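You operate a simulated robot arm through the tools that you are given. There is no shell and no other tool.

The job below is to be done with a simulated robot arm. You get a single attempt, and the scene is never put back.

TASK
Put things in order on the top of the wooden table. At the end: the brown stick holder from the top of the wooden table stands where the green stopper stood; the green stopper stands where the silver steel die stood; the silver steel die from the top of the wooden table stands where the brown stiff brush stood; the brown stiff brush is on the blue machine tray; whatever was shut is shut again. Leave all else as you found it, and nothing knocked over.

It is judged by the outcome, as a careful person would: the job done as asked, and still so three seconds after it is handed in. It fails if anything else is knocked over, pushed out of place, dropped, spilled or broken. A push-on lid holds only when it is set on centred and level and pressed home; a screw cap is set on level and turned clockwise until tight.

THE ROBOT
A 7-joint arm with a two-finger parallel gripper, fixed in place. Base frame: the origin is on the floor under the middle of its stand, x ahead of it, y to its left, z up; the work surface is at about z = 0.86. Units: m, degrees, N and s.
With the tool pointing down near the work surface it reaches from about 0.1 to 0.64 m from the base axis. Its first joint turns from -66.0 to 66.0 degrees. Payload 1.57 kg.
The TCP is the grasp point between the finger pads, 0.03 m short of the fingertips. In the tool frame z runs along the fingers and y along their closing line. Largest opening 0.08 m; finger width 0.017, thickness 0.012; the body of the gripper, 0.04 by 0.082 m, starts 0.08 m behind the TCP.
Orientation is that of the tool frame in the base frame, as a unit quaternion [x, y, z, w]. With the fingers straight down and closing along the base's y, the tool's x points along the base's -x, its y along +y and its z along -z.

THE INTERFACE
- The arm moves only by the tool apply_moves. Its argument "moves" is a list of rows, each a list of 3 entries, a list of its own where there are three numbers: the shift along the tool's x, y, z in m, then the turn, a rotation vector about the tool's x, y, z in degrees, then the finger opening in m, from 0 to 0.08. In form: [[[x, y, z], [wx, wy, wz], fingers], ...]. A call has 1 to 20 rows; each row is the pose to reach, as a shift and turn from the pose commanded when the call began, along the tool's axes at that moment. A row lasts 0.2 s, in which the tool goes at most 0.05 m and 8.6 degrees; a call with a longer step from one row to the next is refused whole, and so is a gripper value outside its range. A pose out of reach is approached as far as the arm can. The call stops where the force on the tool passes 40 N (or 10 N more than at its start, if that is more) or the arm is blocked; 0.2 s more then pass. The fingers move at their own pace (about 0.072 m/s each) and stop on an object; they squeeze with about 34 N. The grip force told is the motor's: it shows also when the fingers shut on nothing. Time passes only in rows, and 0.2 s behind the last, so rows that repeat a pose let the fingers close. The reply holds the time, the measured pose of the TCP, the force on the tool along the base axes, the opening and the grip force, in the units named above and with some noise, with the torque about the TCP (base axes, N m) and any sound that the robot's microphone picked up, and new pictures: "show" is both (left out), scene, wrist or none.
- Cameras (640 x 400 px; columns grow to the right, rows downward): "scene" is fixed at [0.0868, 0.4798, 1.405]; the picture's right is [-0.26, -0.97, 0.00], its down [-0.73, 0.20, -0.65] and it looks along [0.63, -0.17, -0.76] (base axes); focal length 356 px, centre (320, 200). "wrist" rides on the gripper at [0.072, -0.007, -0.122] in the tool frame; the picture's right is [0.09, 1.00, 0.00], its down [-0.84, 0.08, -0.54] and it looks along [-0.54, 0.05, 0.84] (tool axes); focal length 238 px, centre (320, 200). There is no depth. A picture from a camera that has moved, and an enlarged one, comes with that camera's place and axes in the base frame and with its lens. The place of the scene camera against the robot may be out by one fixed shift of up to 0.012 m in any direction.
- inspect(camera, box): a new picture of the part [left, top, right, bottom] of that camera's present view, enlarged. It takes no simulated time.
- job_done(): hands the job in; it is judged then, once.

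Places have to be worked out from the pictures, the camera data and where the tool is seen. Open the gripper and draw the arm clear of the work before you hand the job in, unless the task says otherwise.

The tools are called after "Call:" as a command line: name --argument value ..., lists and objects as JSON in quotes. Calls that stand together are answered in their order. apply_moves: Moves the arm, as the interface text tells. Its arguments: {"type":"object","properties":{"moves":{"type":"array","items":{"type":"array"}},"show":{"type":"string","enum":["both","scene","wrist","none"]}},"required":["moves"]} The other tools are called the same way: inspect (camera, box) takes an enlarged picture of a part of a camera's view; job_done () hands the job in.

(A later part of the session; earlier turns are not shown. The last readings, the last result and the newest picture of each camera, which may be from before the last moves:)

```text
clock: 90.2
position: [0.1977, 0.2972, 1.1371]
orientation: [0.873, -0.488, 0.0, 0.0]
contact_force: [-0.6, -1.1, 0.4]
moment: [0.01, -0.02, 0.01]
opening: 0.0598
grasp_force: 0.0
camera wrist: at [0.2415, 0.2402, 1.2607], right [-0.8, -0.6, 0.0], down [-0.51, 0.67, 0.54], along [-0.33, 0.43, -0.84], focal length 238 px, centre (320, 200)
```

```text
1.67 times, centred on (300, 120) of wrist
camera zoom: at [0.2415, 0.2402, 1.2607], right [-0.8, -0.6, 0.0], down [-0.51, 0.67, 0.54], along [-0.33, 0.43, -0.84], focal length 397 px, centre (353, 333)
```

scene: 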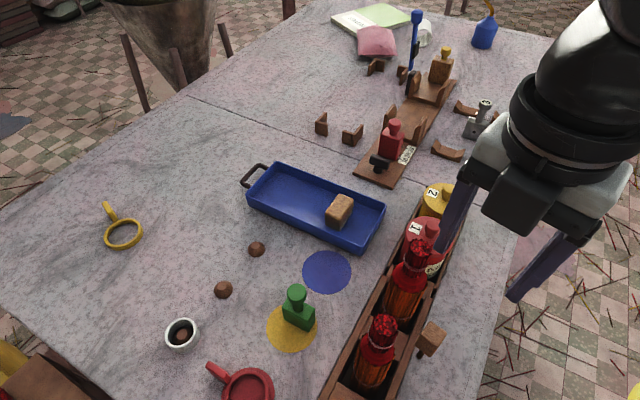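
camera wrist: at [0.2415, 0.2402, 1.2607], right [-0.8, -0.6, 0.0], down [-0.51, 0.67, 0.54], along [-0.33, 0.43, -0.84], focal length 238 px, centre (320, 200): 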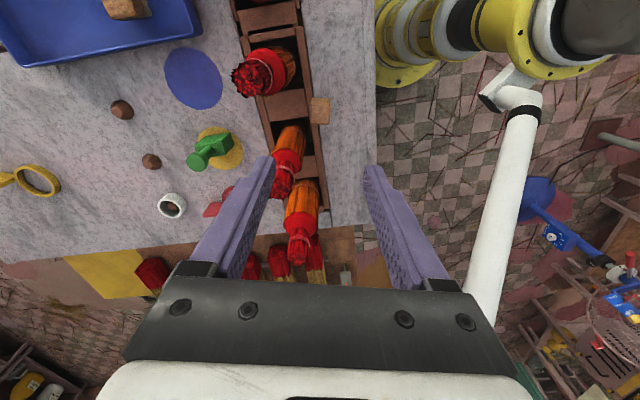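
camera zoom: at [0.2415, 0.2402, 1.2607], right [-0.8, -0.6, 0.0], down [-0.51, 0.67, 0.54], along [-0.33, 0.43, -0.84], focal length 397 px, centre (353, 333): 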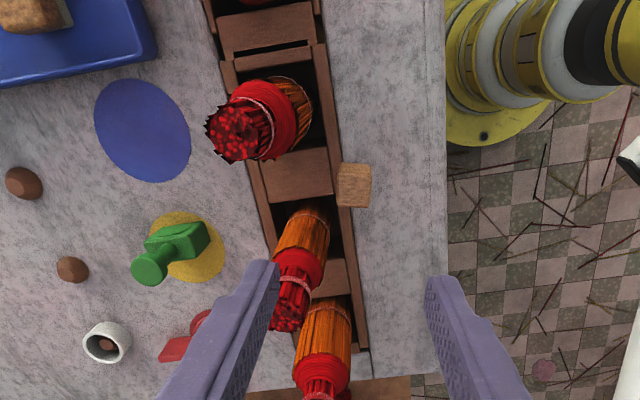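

Head centre ≈ (0.1987, 0.2974), yaw matches within 1.5°. I descend with a 0.05 opening to z ≈ 1.0 and check alignment.

Call:
apply_moves --moves '[[[0.0003, -0.001, 0.03], [0, 0, -1.5], 0.05], [[0.0003, -0.001, 0.06], [0, 0, -1.5], 0.05], [[0.0003, -0.001, 0.09], [0, 0, -1.5], 0.05], [[0.0003, -0.001, 0.12], [0, 0, -1.5], 0.05], [[0.0003, -0.001, 0.135], [0, 0, -1.5], 0.05], [[0.0003, -0.001, 0.135], [0, 0, -1.5], 0.05]]' --show "both"

Call:
inspect --camera "wrist" --box '[230, 70, 410, 220]'

```text
clock: 91.6
position: [0.2003, 0.2979, 1.0027]
orientation: [0.879, -0.477, 0.0, 0.0]
contact_force: [0.6, 0.1, 0.1]
moment: [-0.01, -0.01, 0.01]
opening: 0.05
grasp_force: 0.1
camera wrist: at [0.2442, 0.2412, 1.1253], right [-0.78, -0.62, 0.0], down [-0.52, 0.66, 0.54], along [-0.34, 0.43, -0.84], focal length 238 px, centre (320, 200)
```

scene: 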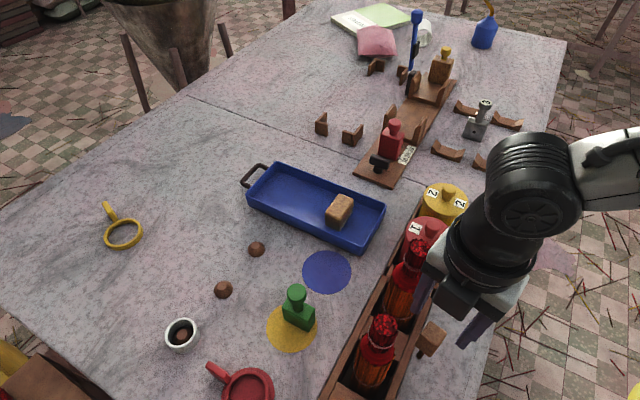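
wrist: 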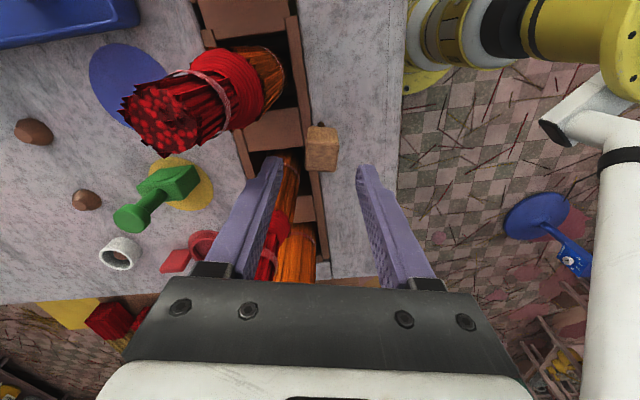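

```text
2.67 times, centred on (320, 145) of wrist
camera zoom: at [0.2442, 0.2412, 1.1253], right [-0.78, -0.62, 0.0], down [-0.52, 0.66, 0.54], along [-0.34, 0.43, -0.84], focal length 636 px, centre (320, 347)
```

zoom: 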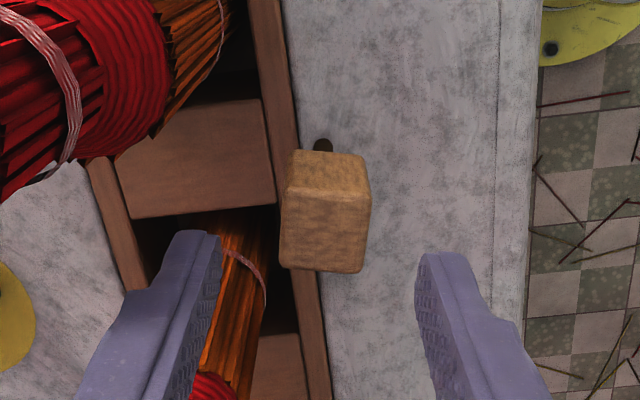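

Alignment is within 1–2 mm and the fingers clear both bundles. I descend to z ≈ 0.942 around the head, keeping the fingers open for now.

Call:
apply_moves --moves '[[[-0.0003, 0.0012, 0.015], [0, 0, 0], 0.05], [[-0.0003, 0.0012, 0.03], [0, 0, 0], 0.05], [[-0.0003, 0.0012, 0.045], [0, 0, 0], 0.05], [[-0.0003, 0.0012, 0.055], [0, 0, 0], 0.05], [[-0.0003, 0.0012, 0.061], [0, 0, 0], 0.05], [[-0.0003, 0.0012, 0.061], [0, 0, 0], 0.05]]' --show "both"

Call:
inspect --camera "wrist" --box '[230, 100, 410, 250]'

Call:
inspect --camera "scene" --box '[380, 260, 520, 370]'

```text
clock: 93.0
position: [0.1983, 0.2977, 0.9429]
orientation: [0.879, -0.477, 0.0, 0.0]
contact_force: [-0.3, -0.1, 0.1]
moment: [-0.04, 0.0, -0.01]
opening: 0.0498
grasp_force: 0.0
camera wrist: at [0.2426, 0.2408, 1.064], right [-0.78, -0.62, 0.0], down [-0.52, 0.66, 0.54], along [-0.34, 0.43, -0.84], focal length 238 px, centre (320, 200)
```

scene: 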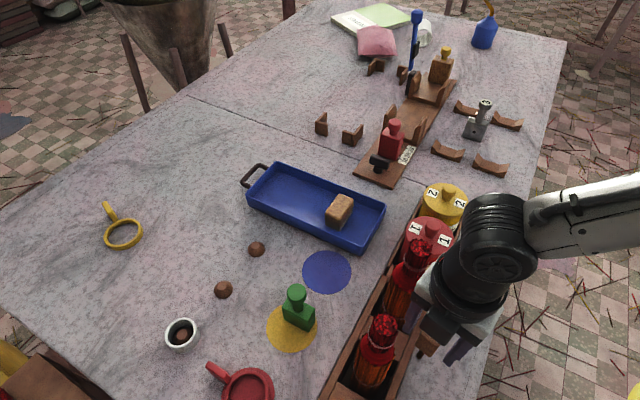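
wrist: 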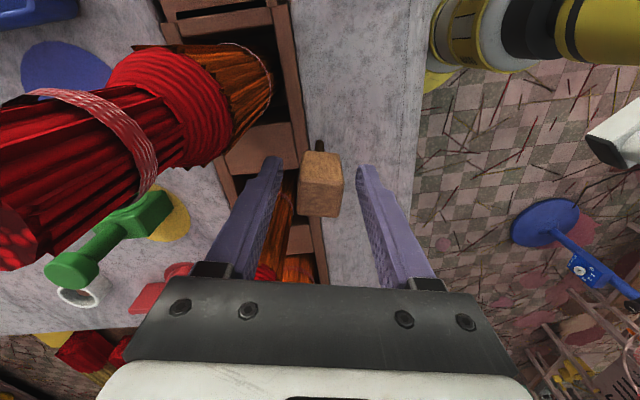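

```text
2.67 times, centred on (320, 175) of wrist
camera zoom: at [0.2426, 0.2408, 1.064], right [-0.78, -0.62, 0.0], down [-0.52, 0.66, 0.54], along [-0.34, 0.43, -0.84], focal length 636 px, centre (320, 267)
```

zoom: 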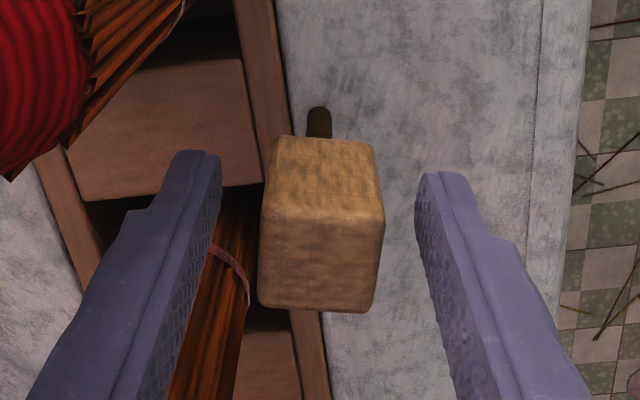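

```text
3.64 times, centred on (450, 315) of scene
camera zoom: at [0.0868, 0.4798, 1.405], right [-0.26, -0.97, 0.0], down [-0.73, 0.2, -0.65], along [0.63, -0.17, -0.76], focal length 1296 px, centre (-153, -218)
```

zoom: 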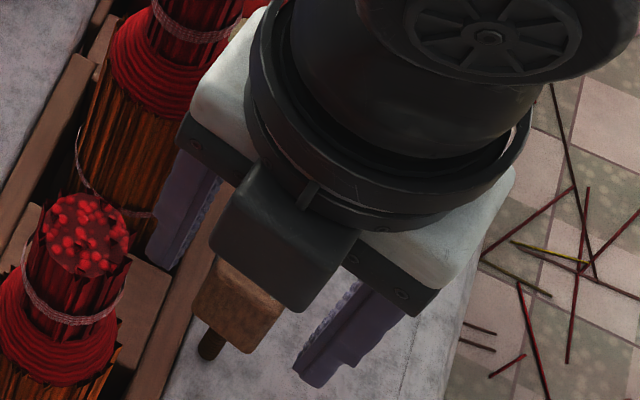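

The head is centred between the fingers. I close gently in small steps.

Call:
apply_moves --moves '[[[0, 0, 0], [0, 0, 0], 0.044], [[0, 0, 0], [0, 0, 0], 0.038], [[0, 0, 0], [0, 0, 0], 0.034], [[0, 0, 0], [0, 0, 0], 0.031], [[0, 0, 0], [0, 0, 0], 0.029], [[0, 0, 0], [0, 0, 0], 0.027], [[0, 0, 0], [0, 0, 0], 0.025], [[0, 0, 0], [0, 0, 0], 0.022], [[0, 0, 0], [0, 0, 0], 0.0], [[0, 0, 0], [0, 0, 0], 0.0]]' --show "both"

Call:
inspect --camera "wrist" --box '[230, 100, 410, 250]'

```text
clock: 95.2
position: [0.1983, 0.2968, 0.9424]
orientation: [0.879, -0.477, 0.0, 0.0]
contact_force: [0.1, 0.2, 0.0]
moment: [-0.02, -0.03, 0.02]
opening: 0.025
grasp_force: 34.7
camera wrist: at [0.2427, 0.2408, 1.0642], right [-0.78, -0.62, 0.0], down [-0.52, 0.66, 0.54], along [-0.34, 0.43, -0.84], focal length 238 px, centre (320, 200)
```

scene: 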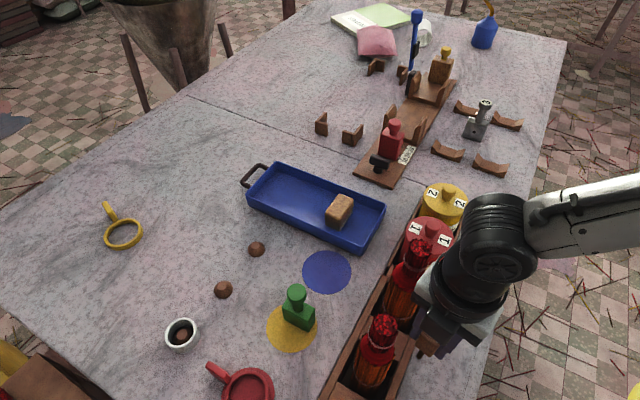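
wrist: 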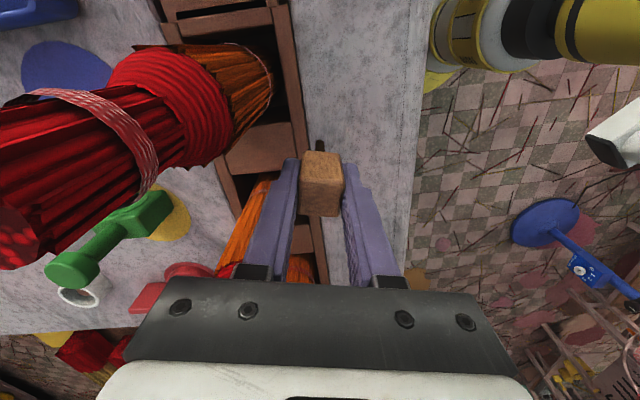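

```text
2.67 times, centred on (320, 175) of wrist
camera zoom: at [0.2427, 0.2408, 1.0642], right [-0.78, -0.62, 0.0], down [-0.52, 0.66, 0.54], along [-0.34, 0.43, -0.84], focal length 636 px, centre (320, 267)
```

zoom: 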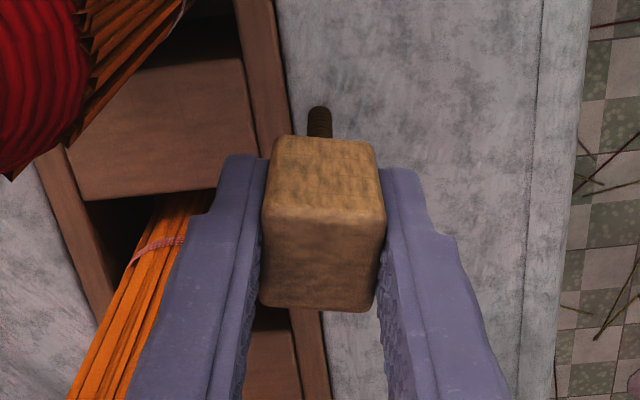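

Gripped at 0.025 m with the head undisturbed. I lift 8 mm slowly to see whether it comes along freely.

Call:
apply_moves --moves '[[[0, 0, -0.001], [0, 0, 0], 0.0], [[0, 0, -0.002], [0, 0, 0], 0.0], [[0, 0, -0.004], [0, 0, 0], 0.0], [[0, 0, -0.006], [0, 0, 0], 0.0], [[0, 0, -0.008], [0, 0, 0], 0.0], [[0, 0, -0.008], [0, 0, 0], 0.0]]' --show "both"

Call:
inspect --camera "wrist" --box '[230, 100, 410, 250]'

Call:
inspect --camera "scene" --box '[380, 290, 480, 370]'

```text
clock: 96.6
position: [0.1988, 0.2967, 0.9504]
orientation: [0.879, -0.477, 0.0, 0.001]
contact_force: [-0.7, 0.0, -0.9]
moment: [0.0, 0.0, -0.04]
opening: 0.0251
grasp_force: 33.9
camera wrist: at [0.2426, 0.2411, 1.0729], right [-0.78, -0.62, 0.0], down [-0.52, 0.66, 0.54], along [-0.34, 0.43, -0.84], focal length 238 px, centre (320, 200)
```

scene: 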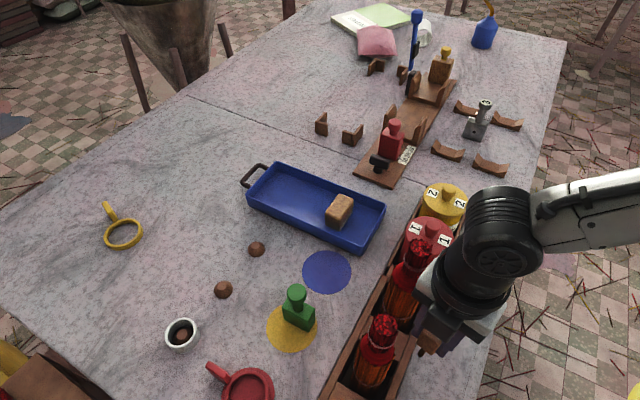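
wrist: 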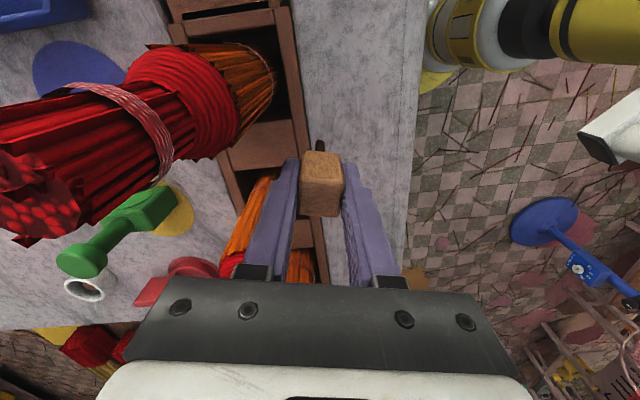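

```text
2.67 times, centred on (320, 175) of wrist
camera zoom: at [0.2426, 0.2411, 1.0729], right [-0.78, -0.62, 0.0], down [-0.52, 0.66, 0.54], along [-0.34, 0.43, -0.84], focal length 636 px, centre (320, 267)
```

zoom: 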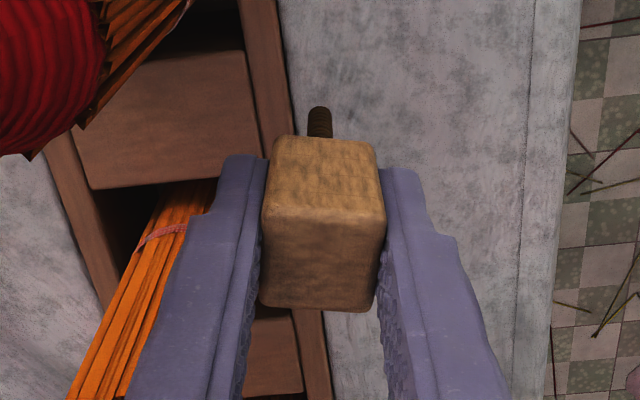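

```text
5.00 times, centred on (430, 330) of scene
camera zoom: at [0.0868, 0.4798, 1.405], right [-0.26, -0.97, 0.0], down [-0.73, 0.2, -0.65], along [0.63, -0.17, -0.76], focal length 1782 px, centre (-230, -450)
```

zoom: 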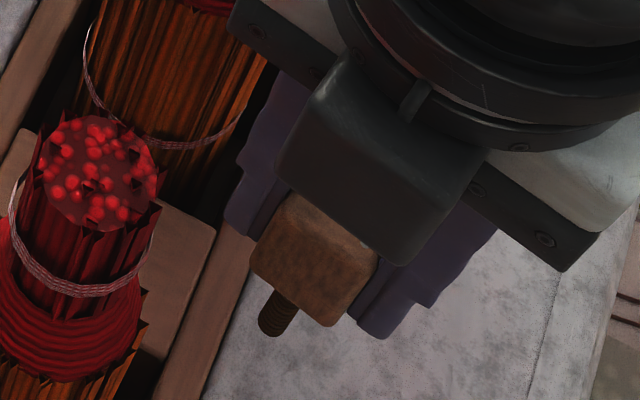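

It comes up freely, so it is a loose, light object. I lift it clear and carry it outside the rack to the green stopper's old place (0.465, 0.058), turning 90° on the way for a comfortable arm pose.

Call:
apply_moves --moves '[[[0, 0, -0.02], [0, 0, 0], 0.0], [[0, 0, -0.045], [0, 0, 0], 0.0], [[0, 0, -0.075], [0, 0, 0], 0.0], [[0, 0, -0.105], [0, 0, 0], 0.0], [[0.015, 0, -0.13], [0, 0, 0], 0.0], [[0.045, 0, -0.14], [0, 0, 8], 0.0], [[0.075, 0, -0.14], [0, 0, 16], 0.0], [[0.105, -0.001, -0.14], [0, 0, 24], 0.0], [[0.1283, -0.0016, -0.14], [0, 0, 32], 0.0], [[0.1554, -0.0131, -0.14], [0, 0, 40], 0.0], [[0.1825, -0.0245, -0.14], [0, 0, 48], 0.0], [[0.2096, -0.036, -0.14], [0, 0, 56], 0.0], [[0.2368, -0.0474, -0.14], [0, 0, 64], 0.0], [[0.2639, -0.0589, -0.14], [0, 0, 72], 0.0], [[0.291, -0.0704, -0.14], [0, 0, 80], 0.0], [[0.3181, -0.0818, -0.14], [0, 0, 88], 0.0], [[0.3452, -0.0933, -0.14], [0, 0, 90], 0.0], [[0.3452, -0.0933, -0.14], [0, 0, 90], 0.0]]' --show "both"

```text
clock: 100.4
position: [0.466, 0.0577, 1.0919]
orientation: [-0.284, 0.959, 0.0, 0.0]
contact_force: [-0.6, -0.3, 0.4]
moment: [0.0, -0.01, -0.04]
opening: 0.0252
grasp_force: 34.0
camera wrist: at [0.4088, 0.0136, 1.2128], right [-0.62, 0.79, 0.0], down [0.66, 0.52, 0.54], along [0.43, 0.34, -0.84], focal length 238 px, centre (320, 200)
```

scene: 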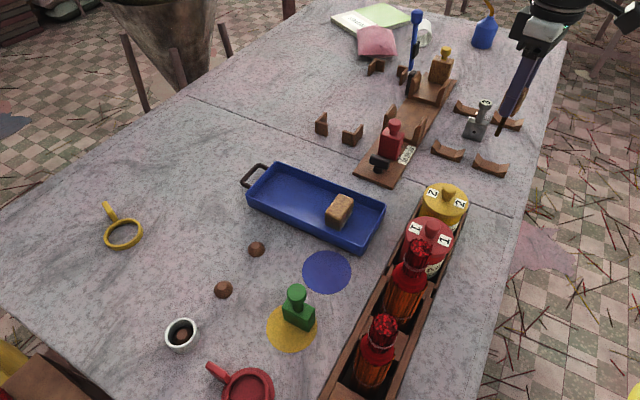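
wrist: 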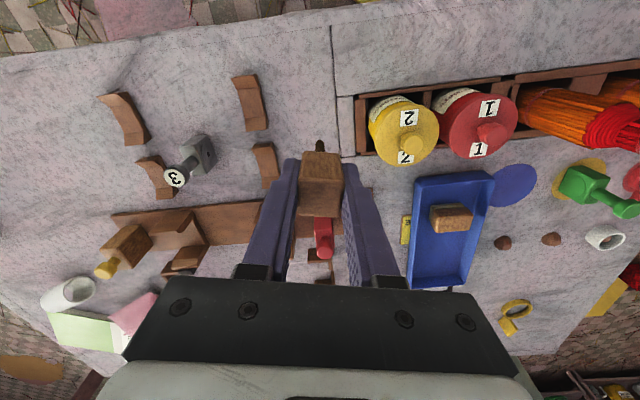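

Held above the target. I descend to about 1 cm above the table.

Call:
apply_moves --moves '[[[0, 0, 0.025], [0, 0, 0], 0.0], [[0, 0, 0.055], [0, 0, 0], 0.0], [[0, 0, 0.085], [0, 0, 0], 0.0], [[0, 0, 0.11], [0, 0, 0], 0.0], [[0, 0, 0.13], [0, 0, 0], 0.0], [[0, 0, 0.138], [0, 0, 0], 0.0], [[0, 0, 0.14], [0, 0, 0], 0.0], [[0, 0, 0.14], [0, 0, 0], 0.0]]' --show "both"

Call:
inspect --camera "scene" --box '[430, 120, 530, 200]'

Call:
inspect --camera "wrist" --box '[230, 100, 410, 250]'

```text
clock: 102.2
position: [0.4651, 0.0595, 0.9513]
orientation: [-0.285, 0.959, 0.0, 0.0]
contact_force: [-0.8, 0.4, -0.2]
moment: [0.0, -0.01, -0.02]
opening: 0.0248
grasp_force: 34.2
camera wrist: at [0.4081, 0.0143, 1.0727], right [-0.62, 0.78, 0.0], down [0.66, 0.52, 0.54], along [0.43, 0.34, -0.84], focal length 238 px, centre (320, 200)
```

scene: 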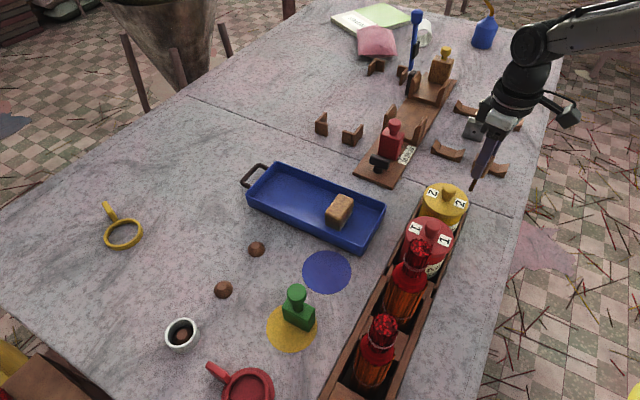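
wrist: 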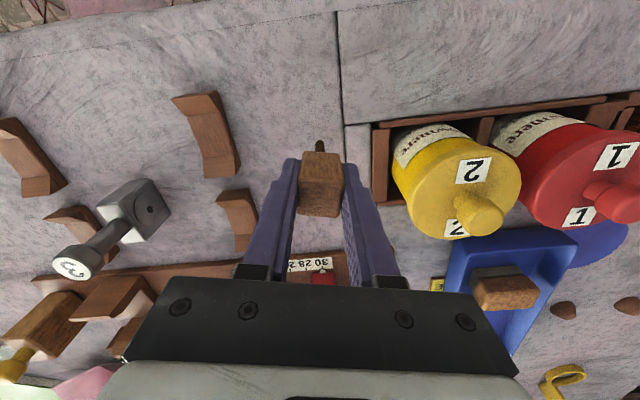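

```text
5.00 times, centred on (480, 160) of scene
camera zoom: at [0.0868, 0.4798, 1.405], right [-0.26, -0.97, 0.0], down [-0.73, 0.2, -0.65], along [0.63, -0.17, -0.76], focal length 1782 px, centre (-480, 400)
```

zoom: 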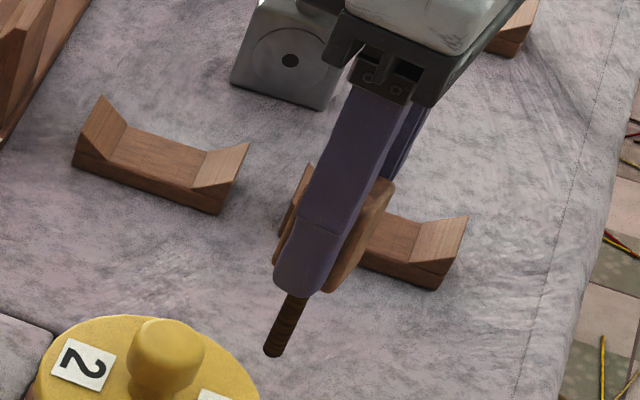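

```text
2.67 times, centred on (320, 175) of wrist
camera zoom: at [0.4081, 0.0143, 1.0727], right [-0.62, 0.78, 0.0], down [0.66, 0.52, 0.54], along [0.43, 0.34, -0.84], focal length 636 px, centre (320, 267)
```

zoom: 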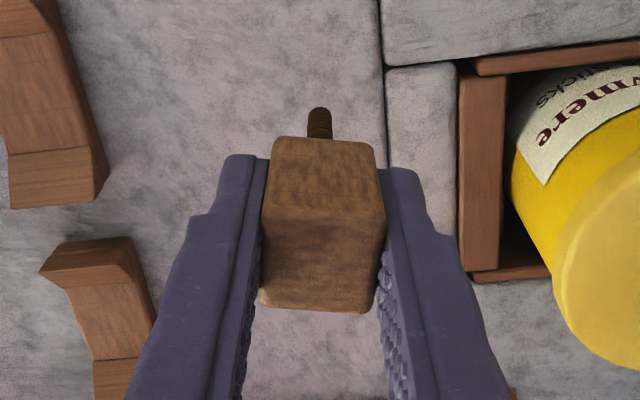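

The stick's lower end is over (0.467, 0.058), as wanted. I lower in fine steps.

Call:
apply_moves --moves '[[[0, 0, 0.002], [0, 0, 0], 0.0], [[0, 0, 0.004], [0, 0, 0], 0.0], [[0, 0, 0.006], [0, 0, 0], 0.0], [[0, 0, 0.007], [0, 0, 0], 0.0], [[0, 0, 0.007], [0, 0, 0], 0.0]]' --show "none"

```text
clock: 103.4
position: [0.4633, 0.0588, 0.9433]
orientation: [-0.285, 0.959, 0.0, 0.0]
contact_force: [0.2, 0.1, 0.1]
moment: [-0.01, 0.0, 0.03]
opening: 0.0254
grasp_force: 34.1
```

Call:
apply_moves --moves '[[[0, 0, 0.0005], [0, 0, 0], 0.0], [[0, 0, 0.001], [0, 0, 0], 0.0]]' --show "none"

```text
clock: 104.0
position: [0.4653, 0.0583, 0.9433]
orientation: [-0.284, 0.959, 0.001, -0.001]
contact_force: [0.7, -0.6, -0.5]
moment: [0.0, 0.02, 0.03]
opening: 0.0249
grasp_force: 34.2
```

Call:
apply_moves --moves '[[[0, 0, 0.0005], [0, 0, 0], 0.0], [[0, 0, 0.001], [0, 0, 0], 0.0]]' --show "none"

```text
clock: 104.6
position: [0.465, 0.058, 0.9421]
orientation: [-0.284, 0.959, -0.001, -0.001]
contact_force: [-1.0, 0.3, 2.6]
moment: [-0.04, 0.14, 0.02]
opening: 0.0249
grasp_force: 33.7
```

First contact (about 2.6 N). I hold for a moment to confirm the reading before releasing.

Call:
apply_moves --moves '[[[0, 0, 0], [0, 0, 0], 0.0]]' --show "scene"

Call:
inspect --camera "scene" --box '[440, 130, 510, 200]'

```text
clock: 105.0
position: [0.4651, 0.0588, 0.9409]
orientation: [-0.284, 0.959, 0.0, 0.0]
contact_force: [-2.6, -0.8, 3.9]
moment: [-0.07, 0.09, 0.02]
opening: 0.0248
grasp_force: 34.1
```

scene: 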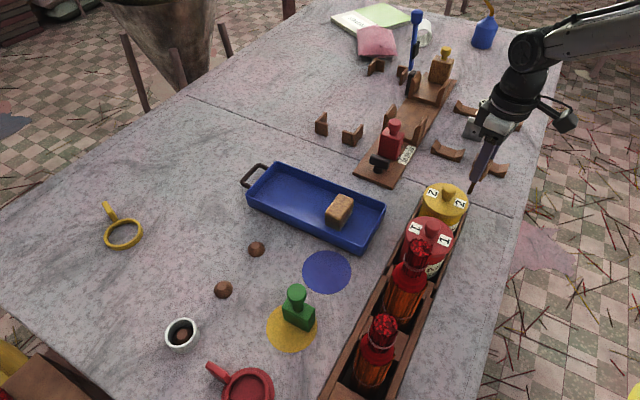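

```text
5.71 times, centred on (475, 165) of scene
camera zoom: at [0.0867, 0.4798, 1.405], right [-0.26, -0.97, 0.0], down [-0.73, 0.2, -0.65], along [0.63, -0.17, -0.76], focal length 2036 px, centre (-566, 400)
```

zoom: 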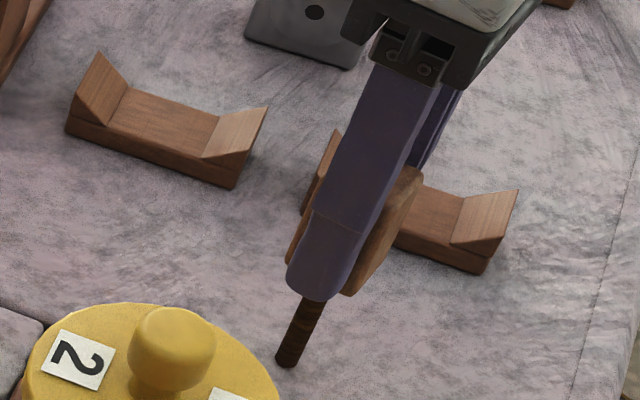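

Confirmed contact. I relieve the pressure by half a millimetre, then open gently in steps while staying still.

Call:
apply_moves --moves '[[[0, 0, -0.0006], [0, 0, 0], 0.0], [[0, 0, -0.0006], [0, 0, 0], 0.0], [[0, 0, -0.0006], [0, 0, 0], 0.027], [[0, 0, -0.0006], [0, 0, 0], 0.03], [[0, 0, -0.0006], [0, 0, 0], 0.035], [[0, 0, -0.0006], [0, 0, 0], 0.042], [[0, 0, -0.0006], [0, 0, 0], 0.05], [[0, 0, -0.0006], [0, 0, 0], 0.055], [[0, 0, -0.0006], [0, 0, 0], 0.055]]' --show "both"

Call:
inspect --camera "wrist" --box '[230, 100, 410, 250]'

Call:
inspect --camera "scene" --box '[440, 130, 510, 200]'

```text
clock: 107.0
position: [0.4647, 0.0584, 0.9431]
orientation: [-0.284, 0.959, -0.001, 0.0]
contact_force: [-0.6, 0.1, -0.9]
moment: [-0.01, 0.01, 0.02]
opening: 0.055
grasp_force: 0.1
camera wrist: at [0.4078, 0.0147, 1.0644], right [-0.62, 0.78, 0.0], down [0.66, 0.52, 0.54], along [0.43, 0.34, -0.84], focal length 238 px, centre (320, 200)
```

scene: 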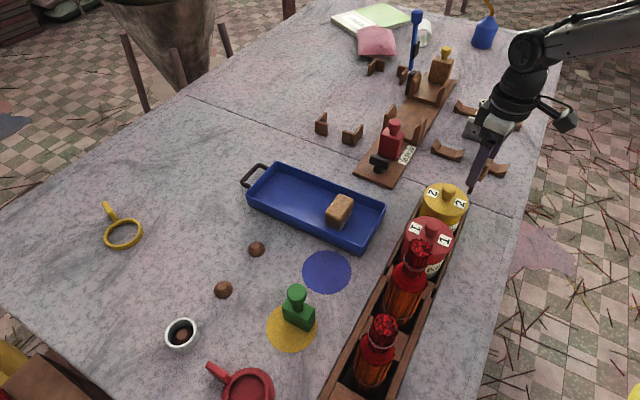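
wrist: 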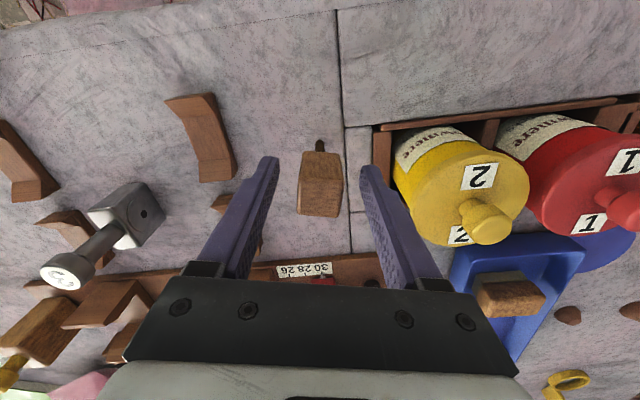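

```text
2.67 times, centred on (320, 175) of wrist
camera zoom: at [0.4078, 0.0147, 1.0644], right [-0.62, 0.78, 0.0], down [0.66, 0.52, 0.54], along [0.43, 0.34, -0.84], focal length 636 px, centre (320, 267)
```

zoom: 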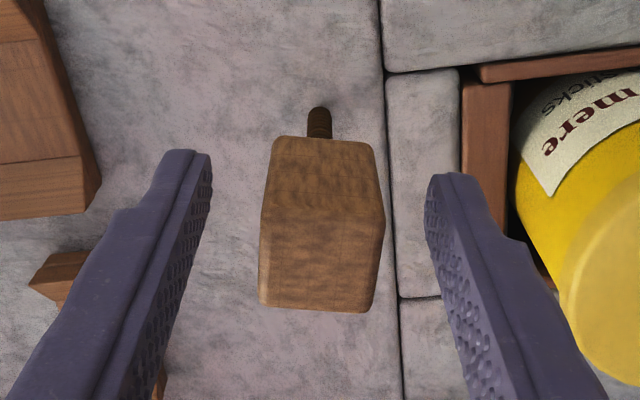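

```text
5.71 times, centred on (475, 165) of scene
camera zoom: at [0.0868, 0.4798, 1.405], right [-0.26, -0.97, 0.0], down [-0.73, 0.2, -0.65], along [0.63, -0.17, -0.76], focal length 2036 px, centre (-566, 400)
```

zoom: 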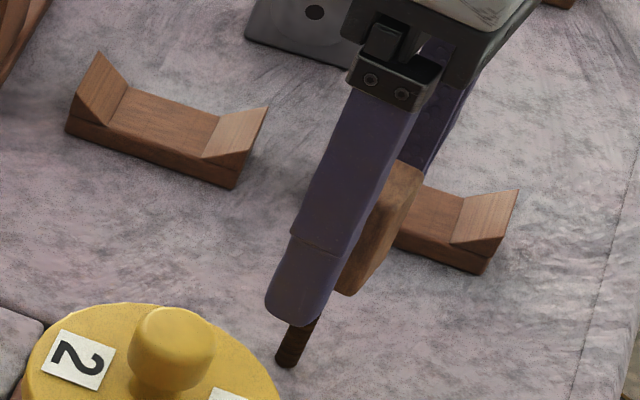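

It stands on its own, unchanged in the view. I rise straight up slowly.

Call:
apply_moves --moves '[[[0, 0, -0.01], [0, 0, 0], 0.055], [[0, 0, -0.025], [0, 0, 0], 0.055], [[0, 0, -0.045], [0, 0, 0], 0.055], [[0, 0, -0.07], [0, 0, 0], 0.055], [[0, 0, -0.1], [0, 0, 0], 0.055], [[0, 0, -0.13], [0, 0, 0], 0.055], [[0, 0, -0.16], [0, 0, 0], 0.055], [[0, 0, -0.2], [0, 0, 0], 0.055]]' --show "both"

Call:
inspect --camera "scene" --box '[410, 90, 530, 210]'

Call:
inspect --camera "wrist" --box '[230, 60, 410, 200]'

```text
clock: 108.8
position: [0.4645, 0.0587, 1.1435]
orientation: [-0.284, 0.959, 0.0, -0.001]
contact_force: [0.1, -0.2, -0.4]
moment: [0.03, -0.03, -0.02]
opening: 0.0551
grasp_force: 0.0
camera wrist: at [0.4078, 0.0145, 1.2653], right [-0.62, 0.78, 0.0], down [0.66, 0.52, 0.54], along [0.42, 0.34, -0.84], focal length 238 px, centre (320, 200)
```

scene: 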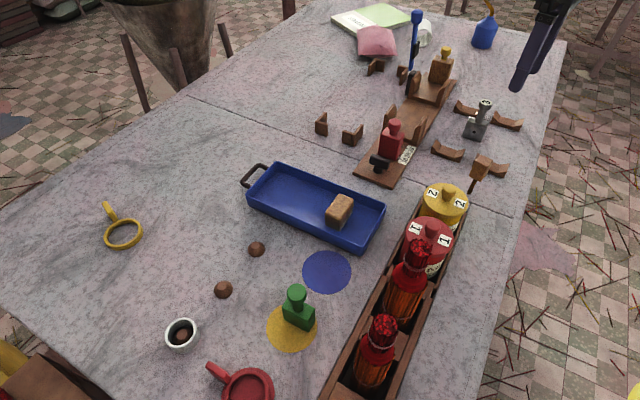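
wrist: 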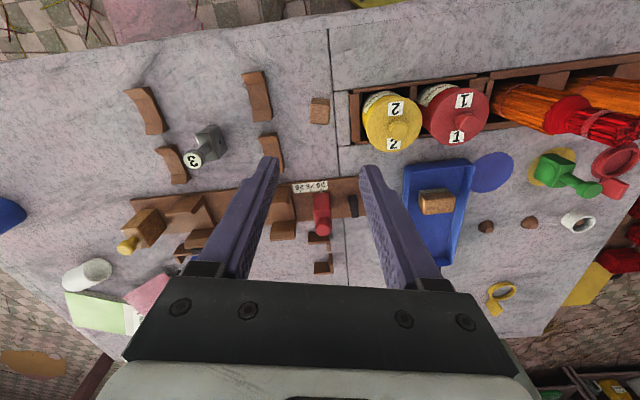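

```text
3.33 times, centred on (470, 150) of scene
camera zoom: at [0.0868, 0.4798, 1.405], right [-0.26, -0.97, 0.0], down [-0.73, 0.2, -0.65], along [0.63, -0.17, -0.76], focal length 1188 px, centre (-180, 367)
```

zoom: 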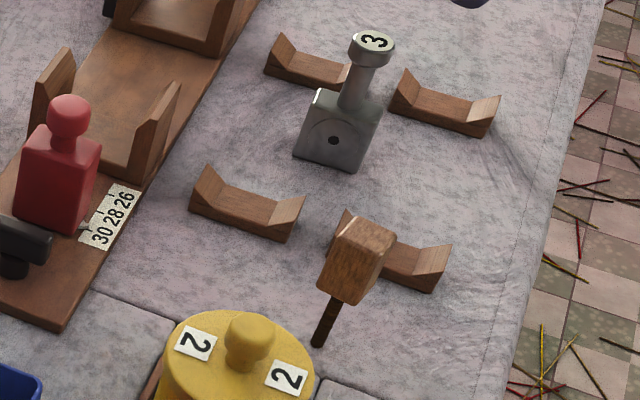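

```text
2.86 times, centred on (320, 130) of wrist
camera zoom: at [0.4078, 0.0145, 1.2653], right [-0.62, 0.78, 0.0], down [0.66, 0.52, 0.54], along [0.42, 0.34, -0.84], focal length 681 px, centre (320, 400)
```

zoom: 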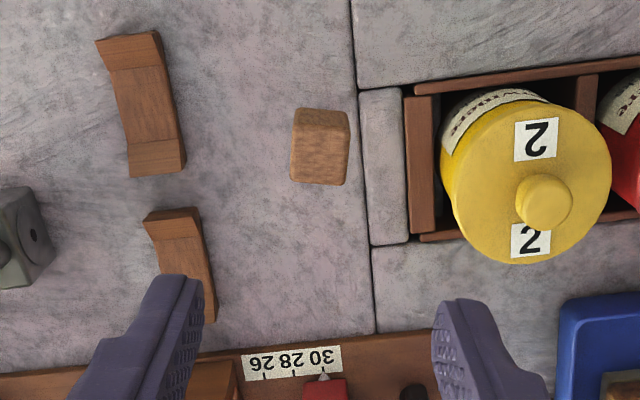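

The holder stands on the stopper's old place, upright. Before handing in, I back the arm away and take a look around the surroundings, to double-check the identification and that nothing was disturbed.

Call:
apply_moves --moves '[[[0.02, 0.006, -0.03], [0, 0, 0], 0.055], [[0.05, 0.015, -0.06], [0, 0, -8], 0.055], [[0.08, 0.025, -0.06], [0, 0, -16], 0.055], [[0.11, 0.035, -0.06], [0, 0, -24], 0.055], [[0.14, 0.045, -0.06], [0, 0, -32], 0.055], [[0.17, 0.055, -0.06], [0, 0, -40], 0.055], [[0.195, 0.0625, -0.06], [0, 0, -48], 0.055], [[0.2119, 0.0676, -0.06], [0, 0, -56], 0.055], [[0.2119, 0.0676, -0.06], [0, 0, -57], 0.055]]' --show "none"

Call:
apply_moves --moves '[[[0, 0, 0], [0, -7, 0], 0.055], [[0, 0, 0], [0, -14, 0], 0.055], [[0, 0, 0], [0, -21, 0], 0.055], [[0, 0, 0], [0, -28, 0], 0.055], [[0, 0, 0], [0, -35, 0], 0.055], [[0, 0, 0], [0, -42, 0], 0.055], [[0, 0, 0], [0, -42, 0], 0.055]]' --show "both"

```text
clock: 110.8
position: [0.2481, -0.0002, 1.204]
orientation: [0.708, -0.706, -0.001, 0.0]
contact_force: [0.0, 0.8, 0.4]
moment: [0.0, -0.02, -0.03]
opening: 0.0549
grasp_force: 0.0
```

```text
clock: 112.4
position: [0.2499, -0.001, 1.2017]
orientation: [0.66, -0.659, -0.255, -0.254]
contact_force: [-0.7, 0.5, 0.1]
moment: [0.01, -0.03, 0.02]
opening: 0.0551
grasp_force: 0.0
camera wrist: at [0.2564, -0.1343, 1.2445], right [-1.0, -0.07, -0.06], down [-0.08, 0.26, 0.96], along [-0.05, 0.96, -0.26], focal length 238 px, centre (320, 200)
```

scene: 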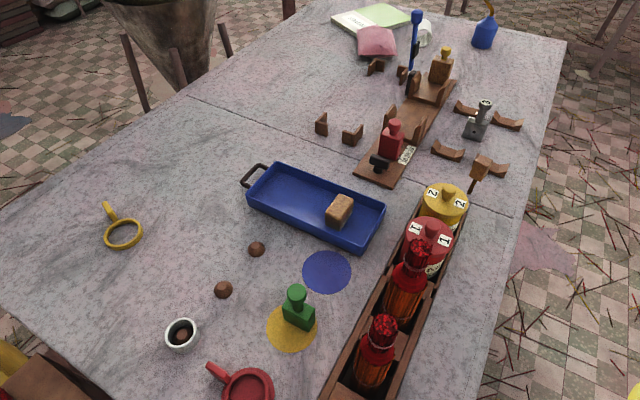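
wrist: 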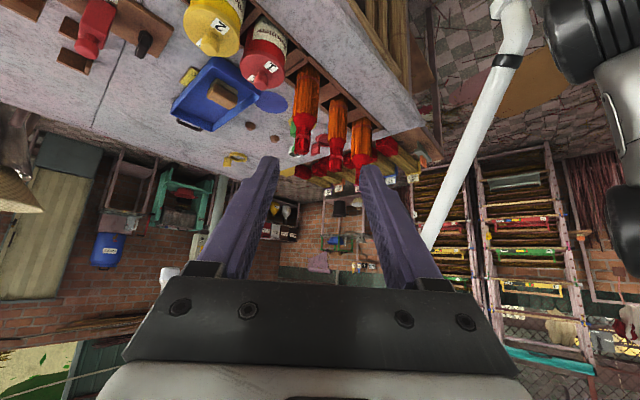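

Call:
inspect --camera "wrist" --box '[230, 160, 430, 290]'

Call:
inspect --camera "wrist" --box '[60, 130, 260, 290]'

Call:
inspect --camera "wrist" --box '[420, 140, 640, 370]'

Call:
inspect --camera "wrist" --box '[160, 0, 400, 170]'

```text
3.08 times, centred on (330, 225) of wrist
camera zoom: at [0.2564, -0.1343, 1.2445], right [-1.0, -0.07, -0.06], down [-0.08, 0.26, 0.96], along [-0.05, 0.96, -0.26], focal length 733 px, centre (289, 123)
```

zoom: 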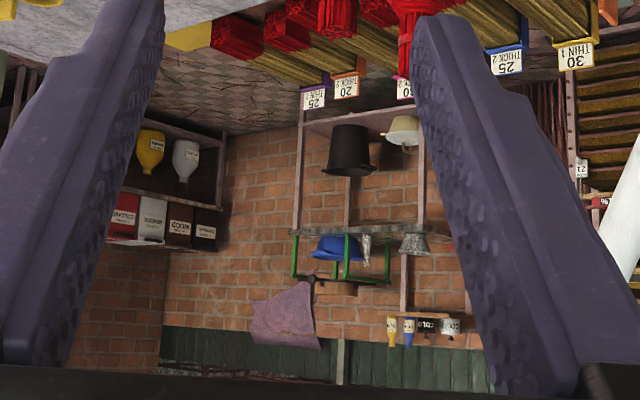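

```text
2.50 times, centred on (160, 210) of wrist
camera zoom: at [0.2564, -0.1343, 1.2445], right [-1.0, -0.07, -0.06], down [-0.08, 0.26, 0.96], along [-0.05, 0.96, -0.26], focal length 596 px, centre (720, 175)
```

zoom: 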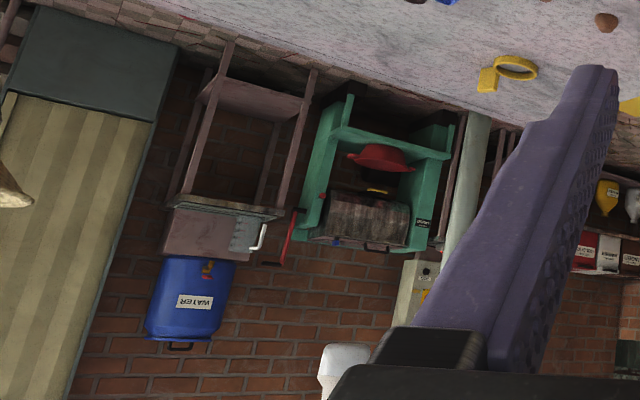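

```text
1.74 times, centred on (530, 255) of wrist
camera zoom: at [0.2564, -0.1343, 1.2445], right [-1.0, -0.07, -0.06], down [-0.08, 0.26, 0.96], along [-0.05, 0.96, -0.26], focal length 414 px, centre (-45, 104)
```

zoom: 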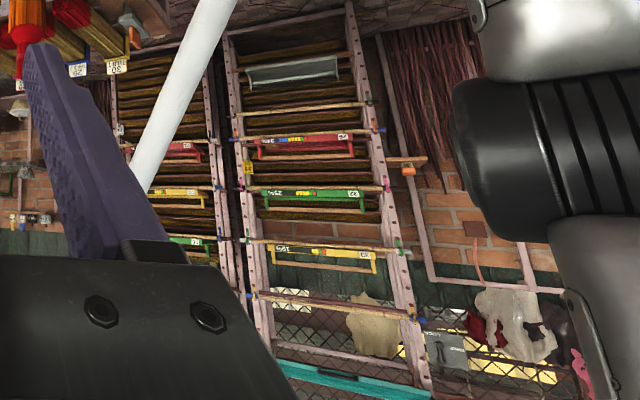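

```text
2.35 times, centred on (280, 85) of wrist
camera zoom: at [0.2564, -0.1343, 1.2445], right [-1.0, -0.07, -0.06], down [-0.08, 0.26, 0.96], along [-0.05, 0.96, -0.26], focal length 561 px, centre (414, 471)
```

zoom: 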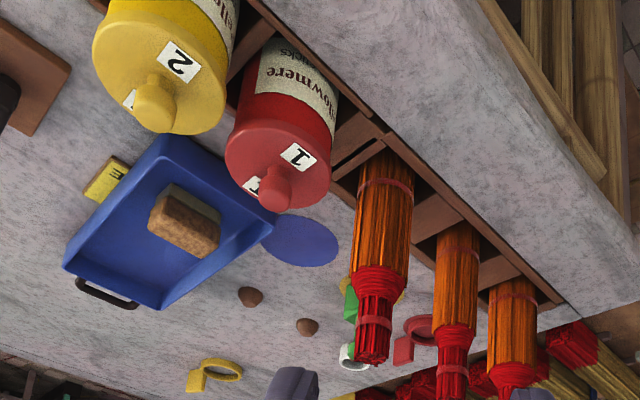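

The surroundings show nothing else that fits better. I look once more at the small yellow-faced piece on the far side of the tray.

Call:
inspect --camera "wrist" --box '[165, 50, 255, 120]'

Call:
inspect --camera "wrist" --box '[0, 0, 160, 100]'

```text
5.71 times, centred on (210, 85) of wrist
camera zoom: at [0.2564, -0.1343, 1.2445], right [-1.0, -0.07, -0.06], down [-0.08, 0.26, 0.96], along [-0.05, 0.96, -0.26], focal length 1362 px, centre (949, 857)
```

zoom: 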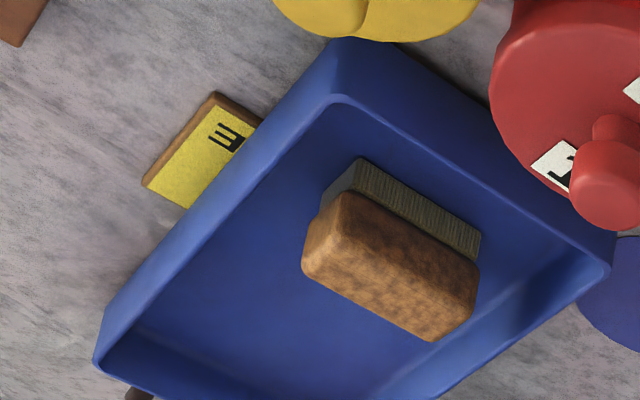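

```text
4.00 times, centred on (80, 50) of wrist
camera zoom: at [0.2564, -0.1343, 1.2445], right [-1.0, -0.07, -0.06], down [-0.08, 0.26, 0.96], along [-0.05, 0.96, -0.26], focal length 953 px, centre (1280, 800)
```

zoom: 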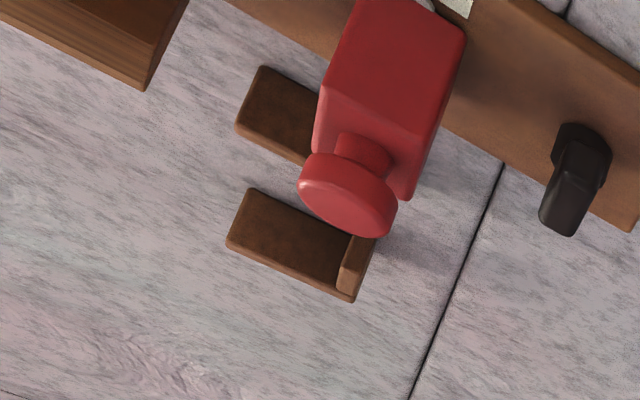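

All placements look right. I straighten the tool, open the gripper fully well clear of the work, and take a final look at the whole table.

Call:
apply_moves --moves '[[[0, 0, 0], [0, 7, 0], 0.06], [[0, 0, 0], [0, 14, 0], 0.08], [[0, 0, 0], [0, 21, 0], 0.08], [[0, 0, 0], [0, 28, 0], 0.08], [[0, 0, 0], [0, 35, 0], 0.08], [[0, 0, 0], [0, 42, 0], 0.08], [[0, 0, 0], [0, 42, 0], 0.08]]' --show "both"

Call:
inspect --camera "scene" --box '[220, 180, 420, 320]'

Call:
inspect --camera "scene" --box '[400, 80, 560, 210]'

Call:
inspect --camera "scene" --box '[310, 160, 500, 400]'

```text
clock: 114.0
position: [0.2502, -0.0003, 1.2029]
orientation: [0.708, -0.707, 0.001, 0.0]
contact_force: [-0.1, 0.2, 0.5]
moment: [0.01, 0.01, -0.04]
opening: 0.0799
grasp_force: 0.0
camera wrist: at [0.2564, -0.071, 1.3247], right [-1.0, -0.09, 0.0], down [-0.08, 0.84, 0.54], along [-0.05, 0.54, -0.84], focal length 238 px, centre (320, 200)
```

scene: 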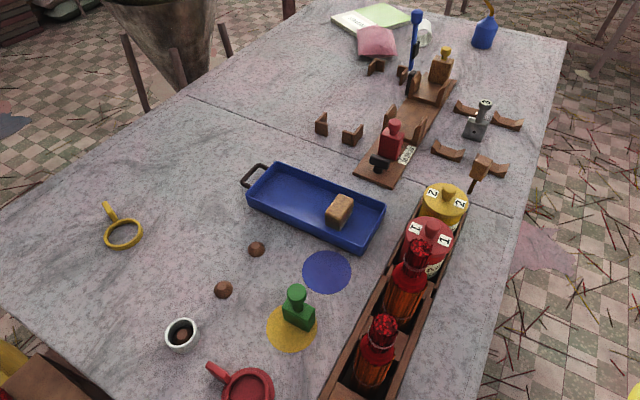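
wrist: 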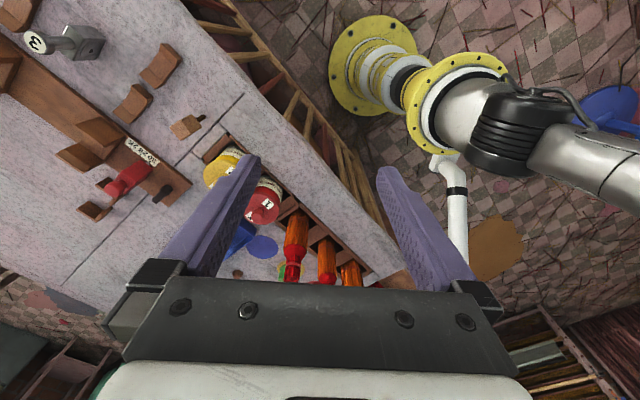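

```text
2.86 times, centred on (320, 250) of scene
camera zoom: at [0.0868, 0.4798, 1.405], right [-0.26, -0.97, 0.0], down [-0.73, 0.2, -0.65], along [0.63, -0.17, -0.76], focal length 1018 px, centre (320, 57)
```

zoom: 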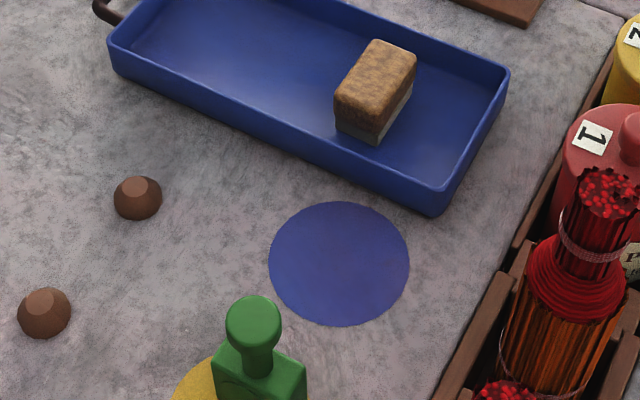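

```text
3.08 times, centred on (480, 145) of scene
camera zoom: at [0.0868, 0.4798, 1.405], right [-0.26, -0.97, 0.0], down [-0.73, 0.2, -0.65], along [0.63, -0.17, -0.76], focal length 1096 px, centre (-172, 369)
```

zoom: 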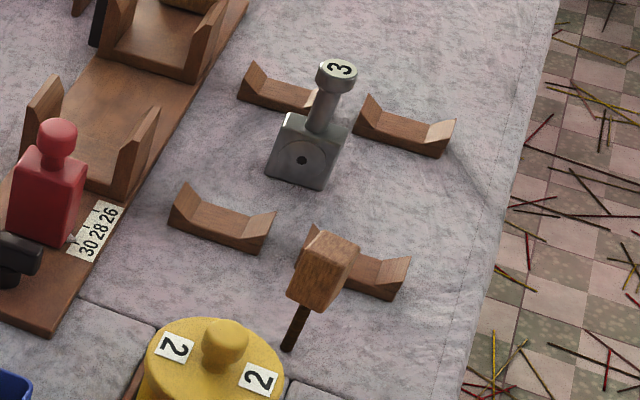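

```text
1.67 times, centred on (405, 280) of scene
camera zoom: at [0.0868, 0.4798, 1.405], right [-0.26, -0.97, 0.0], down [-0.73, 0.2, -0.65], along [0.63, -0.17, -0.76], focal length 594 px, centre (178, 67)
```

zoom: 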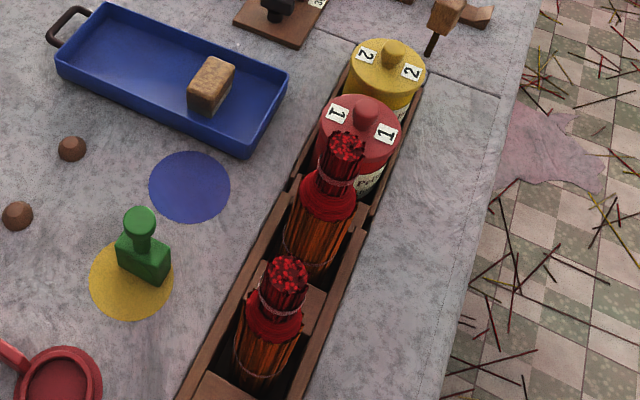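

Everything stands as intended. One last check: I want to read the yellow-faced wooden piece beside the tray from its open side, to be sure it isn't the "stick holder".

Call:
apply_moves --moves '[[[0, -0.03, 0], [0, 0, 8], 0.08], [[-0.01, -0.06, 0], [0, 0, 16], 0.08], [[-0.025, -0.09, 0], [0, 0, 24], 0.08], [[-0.04, -0.12, 0], [0, 0, 32], 0.08], [[-0.06, -0.145, 0], [0, 0, 40], 0.08], [[-0.08, -0.165, 0.01], [0, 0, 48], 0.08], [[-0.1, -0.18, 0.03], [0, 0, 56], 0.08], [[-0.12, -0.19, 0.05], [0, 0, 64], 0.08], [[-0.14, -0.195, 0.06], [0, 0, 70], 0.08], [[-0.14, -0.195, 0.06], [0, 0, 70], 0.08]]' --show "both"

```text
clock: 116.2
position: [0.4457, 0.141, 1.1431]
orientation: [-0.173, 0.985, -0.001, 0.0]
contact_force: [-0.1, 0.0, 0.2]
moment: [0.02, 0.02, 0.03]
opening: 0.0801
grasp_force: 0.0
camera wrist: at [0.3791, 0.1102, 1.2645], right [-0.43, 0.9, 0.0], down [0.76, 0.36, 0.54], along [0.49, 0.23, -0.84], focal length 238 px, centre (320, 200)
```

scene: 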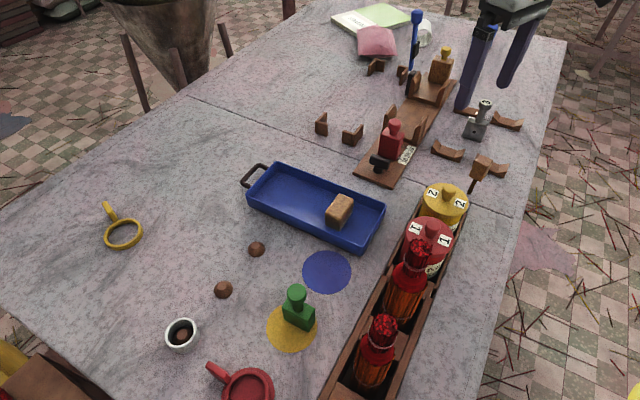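
wrist: 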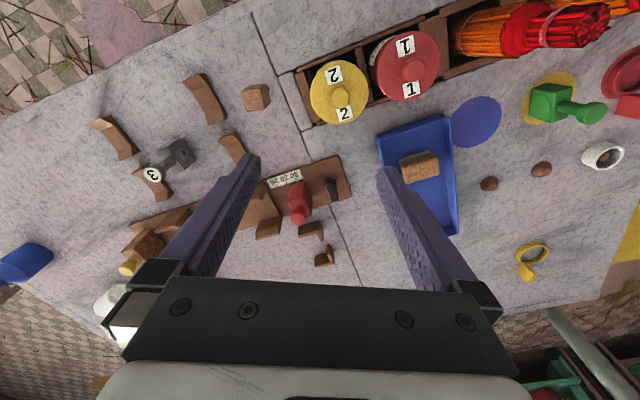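

Call:
apply_moves --moves '[[[-0.012, 0.02, 0], [0, 0, 0], 0.08], [[-0.025, 0.045, 0], [0, 0, 0], 0.08], [[-0.037, 0.075, 0], [0, 0, 0], 0.08], [[-0.037, 0.085, 0], [0, 0, 0], 0.08]]' --show "wrist"

Call:
inspect --camera "wrist" --box '[260, 60, 400, 200]'

```text
clock: 117.2
position: [0.4502, 0.2331, 1.1421]
orientation: [-0.173, 0.985, 0.0, 0.0]
contact_force: [0.6, 0.6, -0.4]
moment: [-0.05, 0.0, 0.0]
opening: 0.0802
grasp_force: 0.0
camera wrist: at [0.3848, 0.2024, 1.2641], right [-0.43, 0.9, 0.0], down [0.76, 0.36, 0.54], along [0.49, 0.23, -0.84], focal length 238 px, centre (320, 200)
```

wrist: 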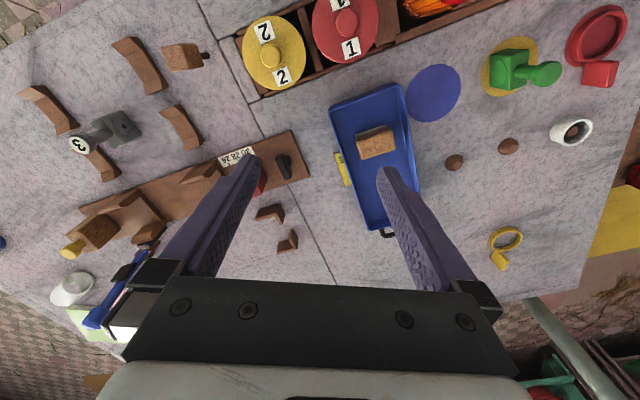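

```text
2.86 times, centred on (330, 130) of wrist
camera zoom: at [0.3848, 0.2024, 1.2641], right [-0.43, 0.9, 0.0], down [0.76, 0.36, 0.54], along [0.49, 0.23, -0.84], focal length 681 px, centre (291, 400)
```

zoom: 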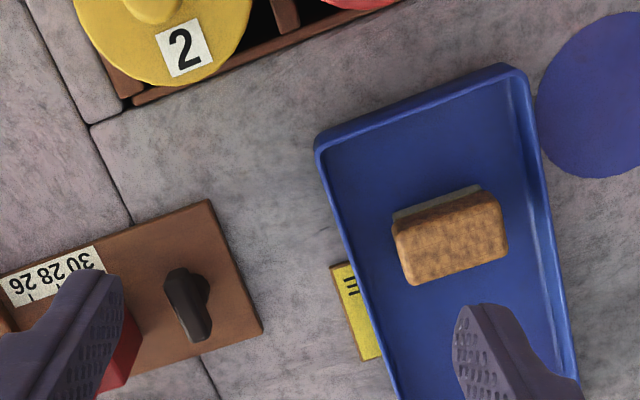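

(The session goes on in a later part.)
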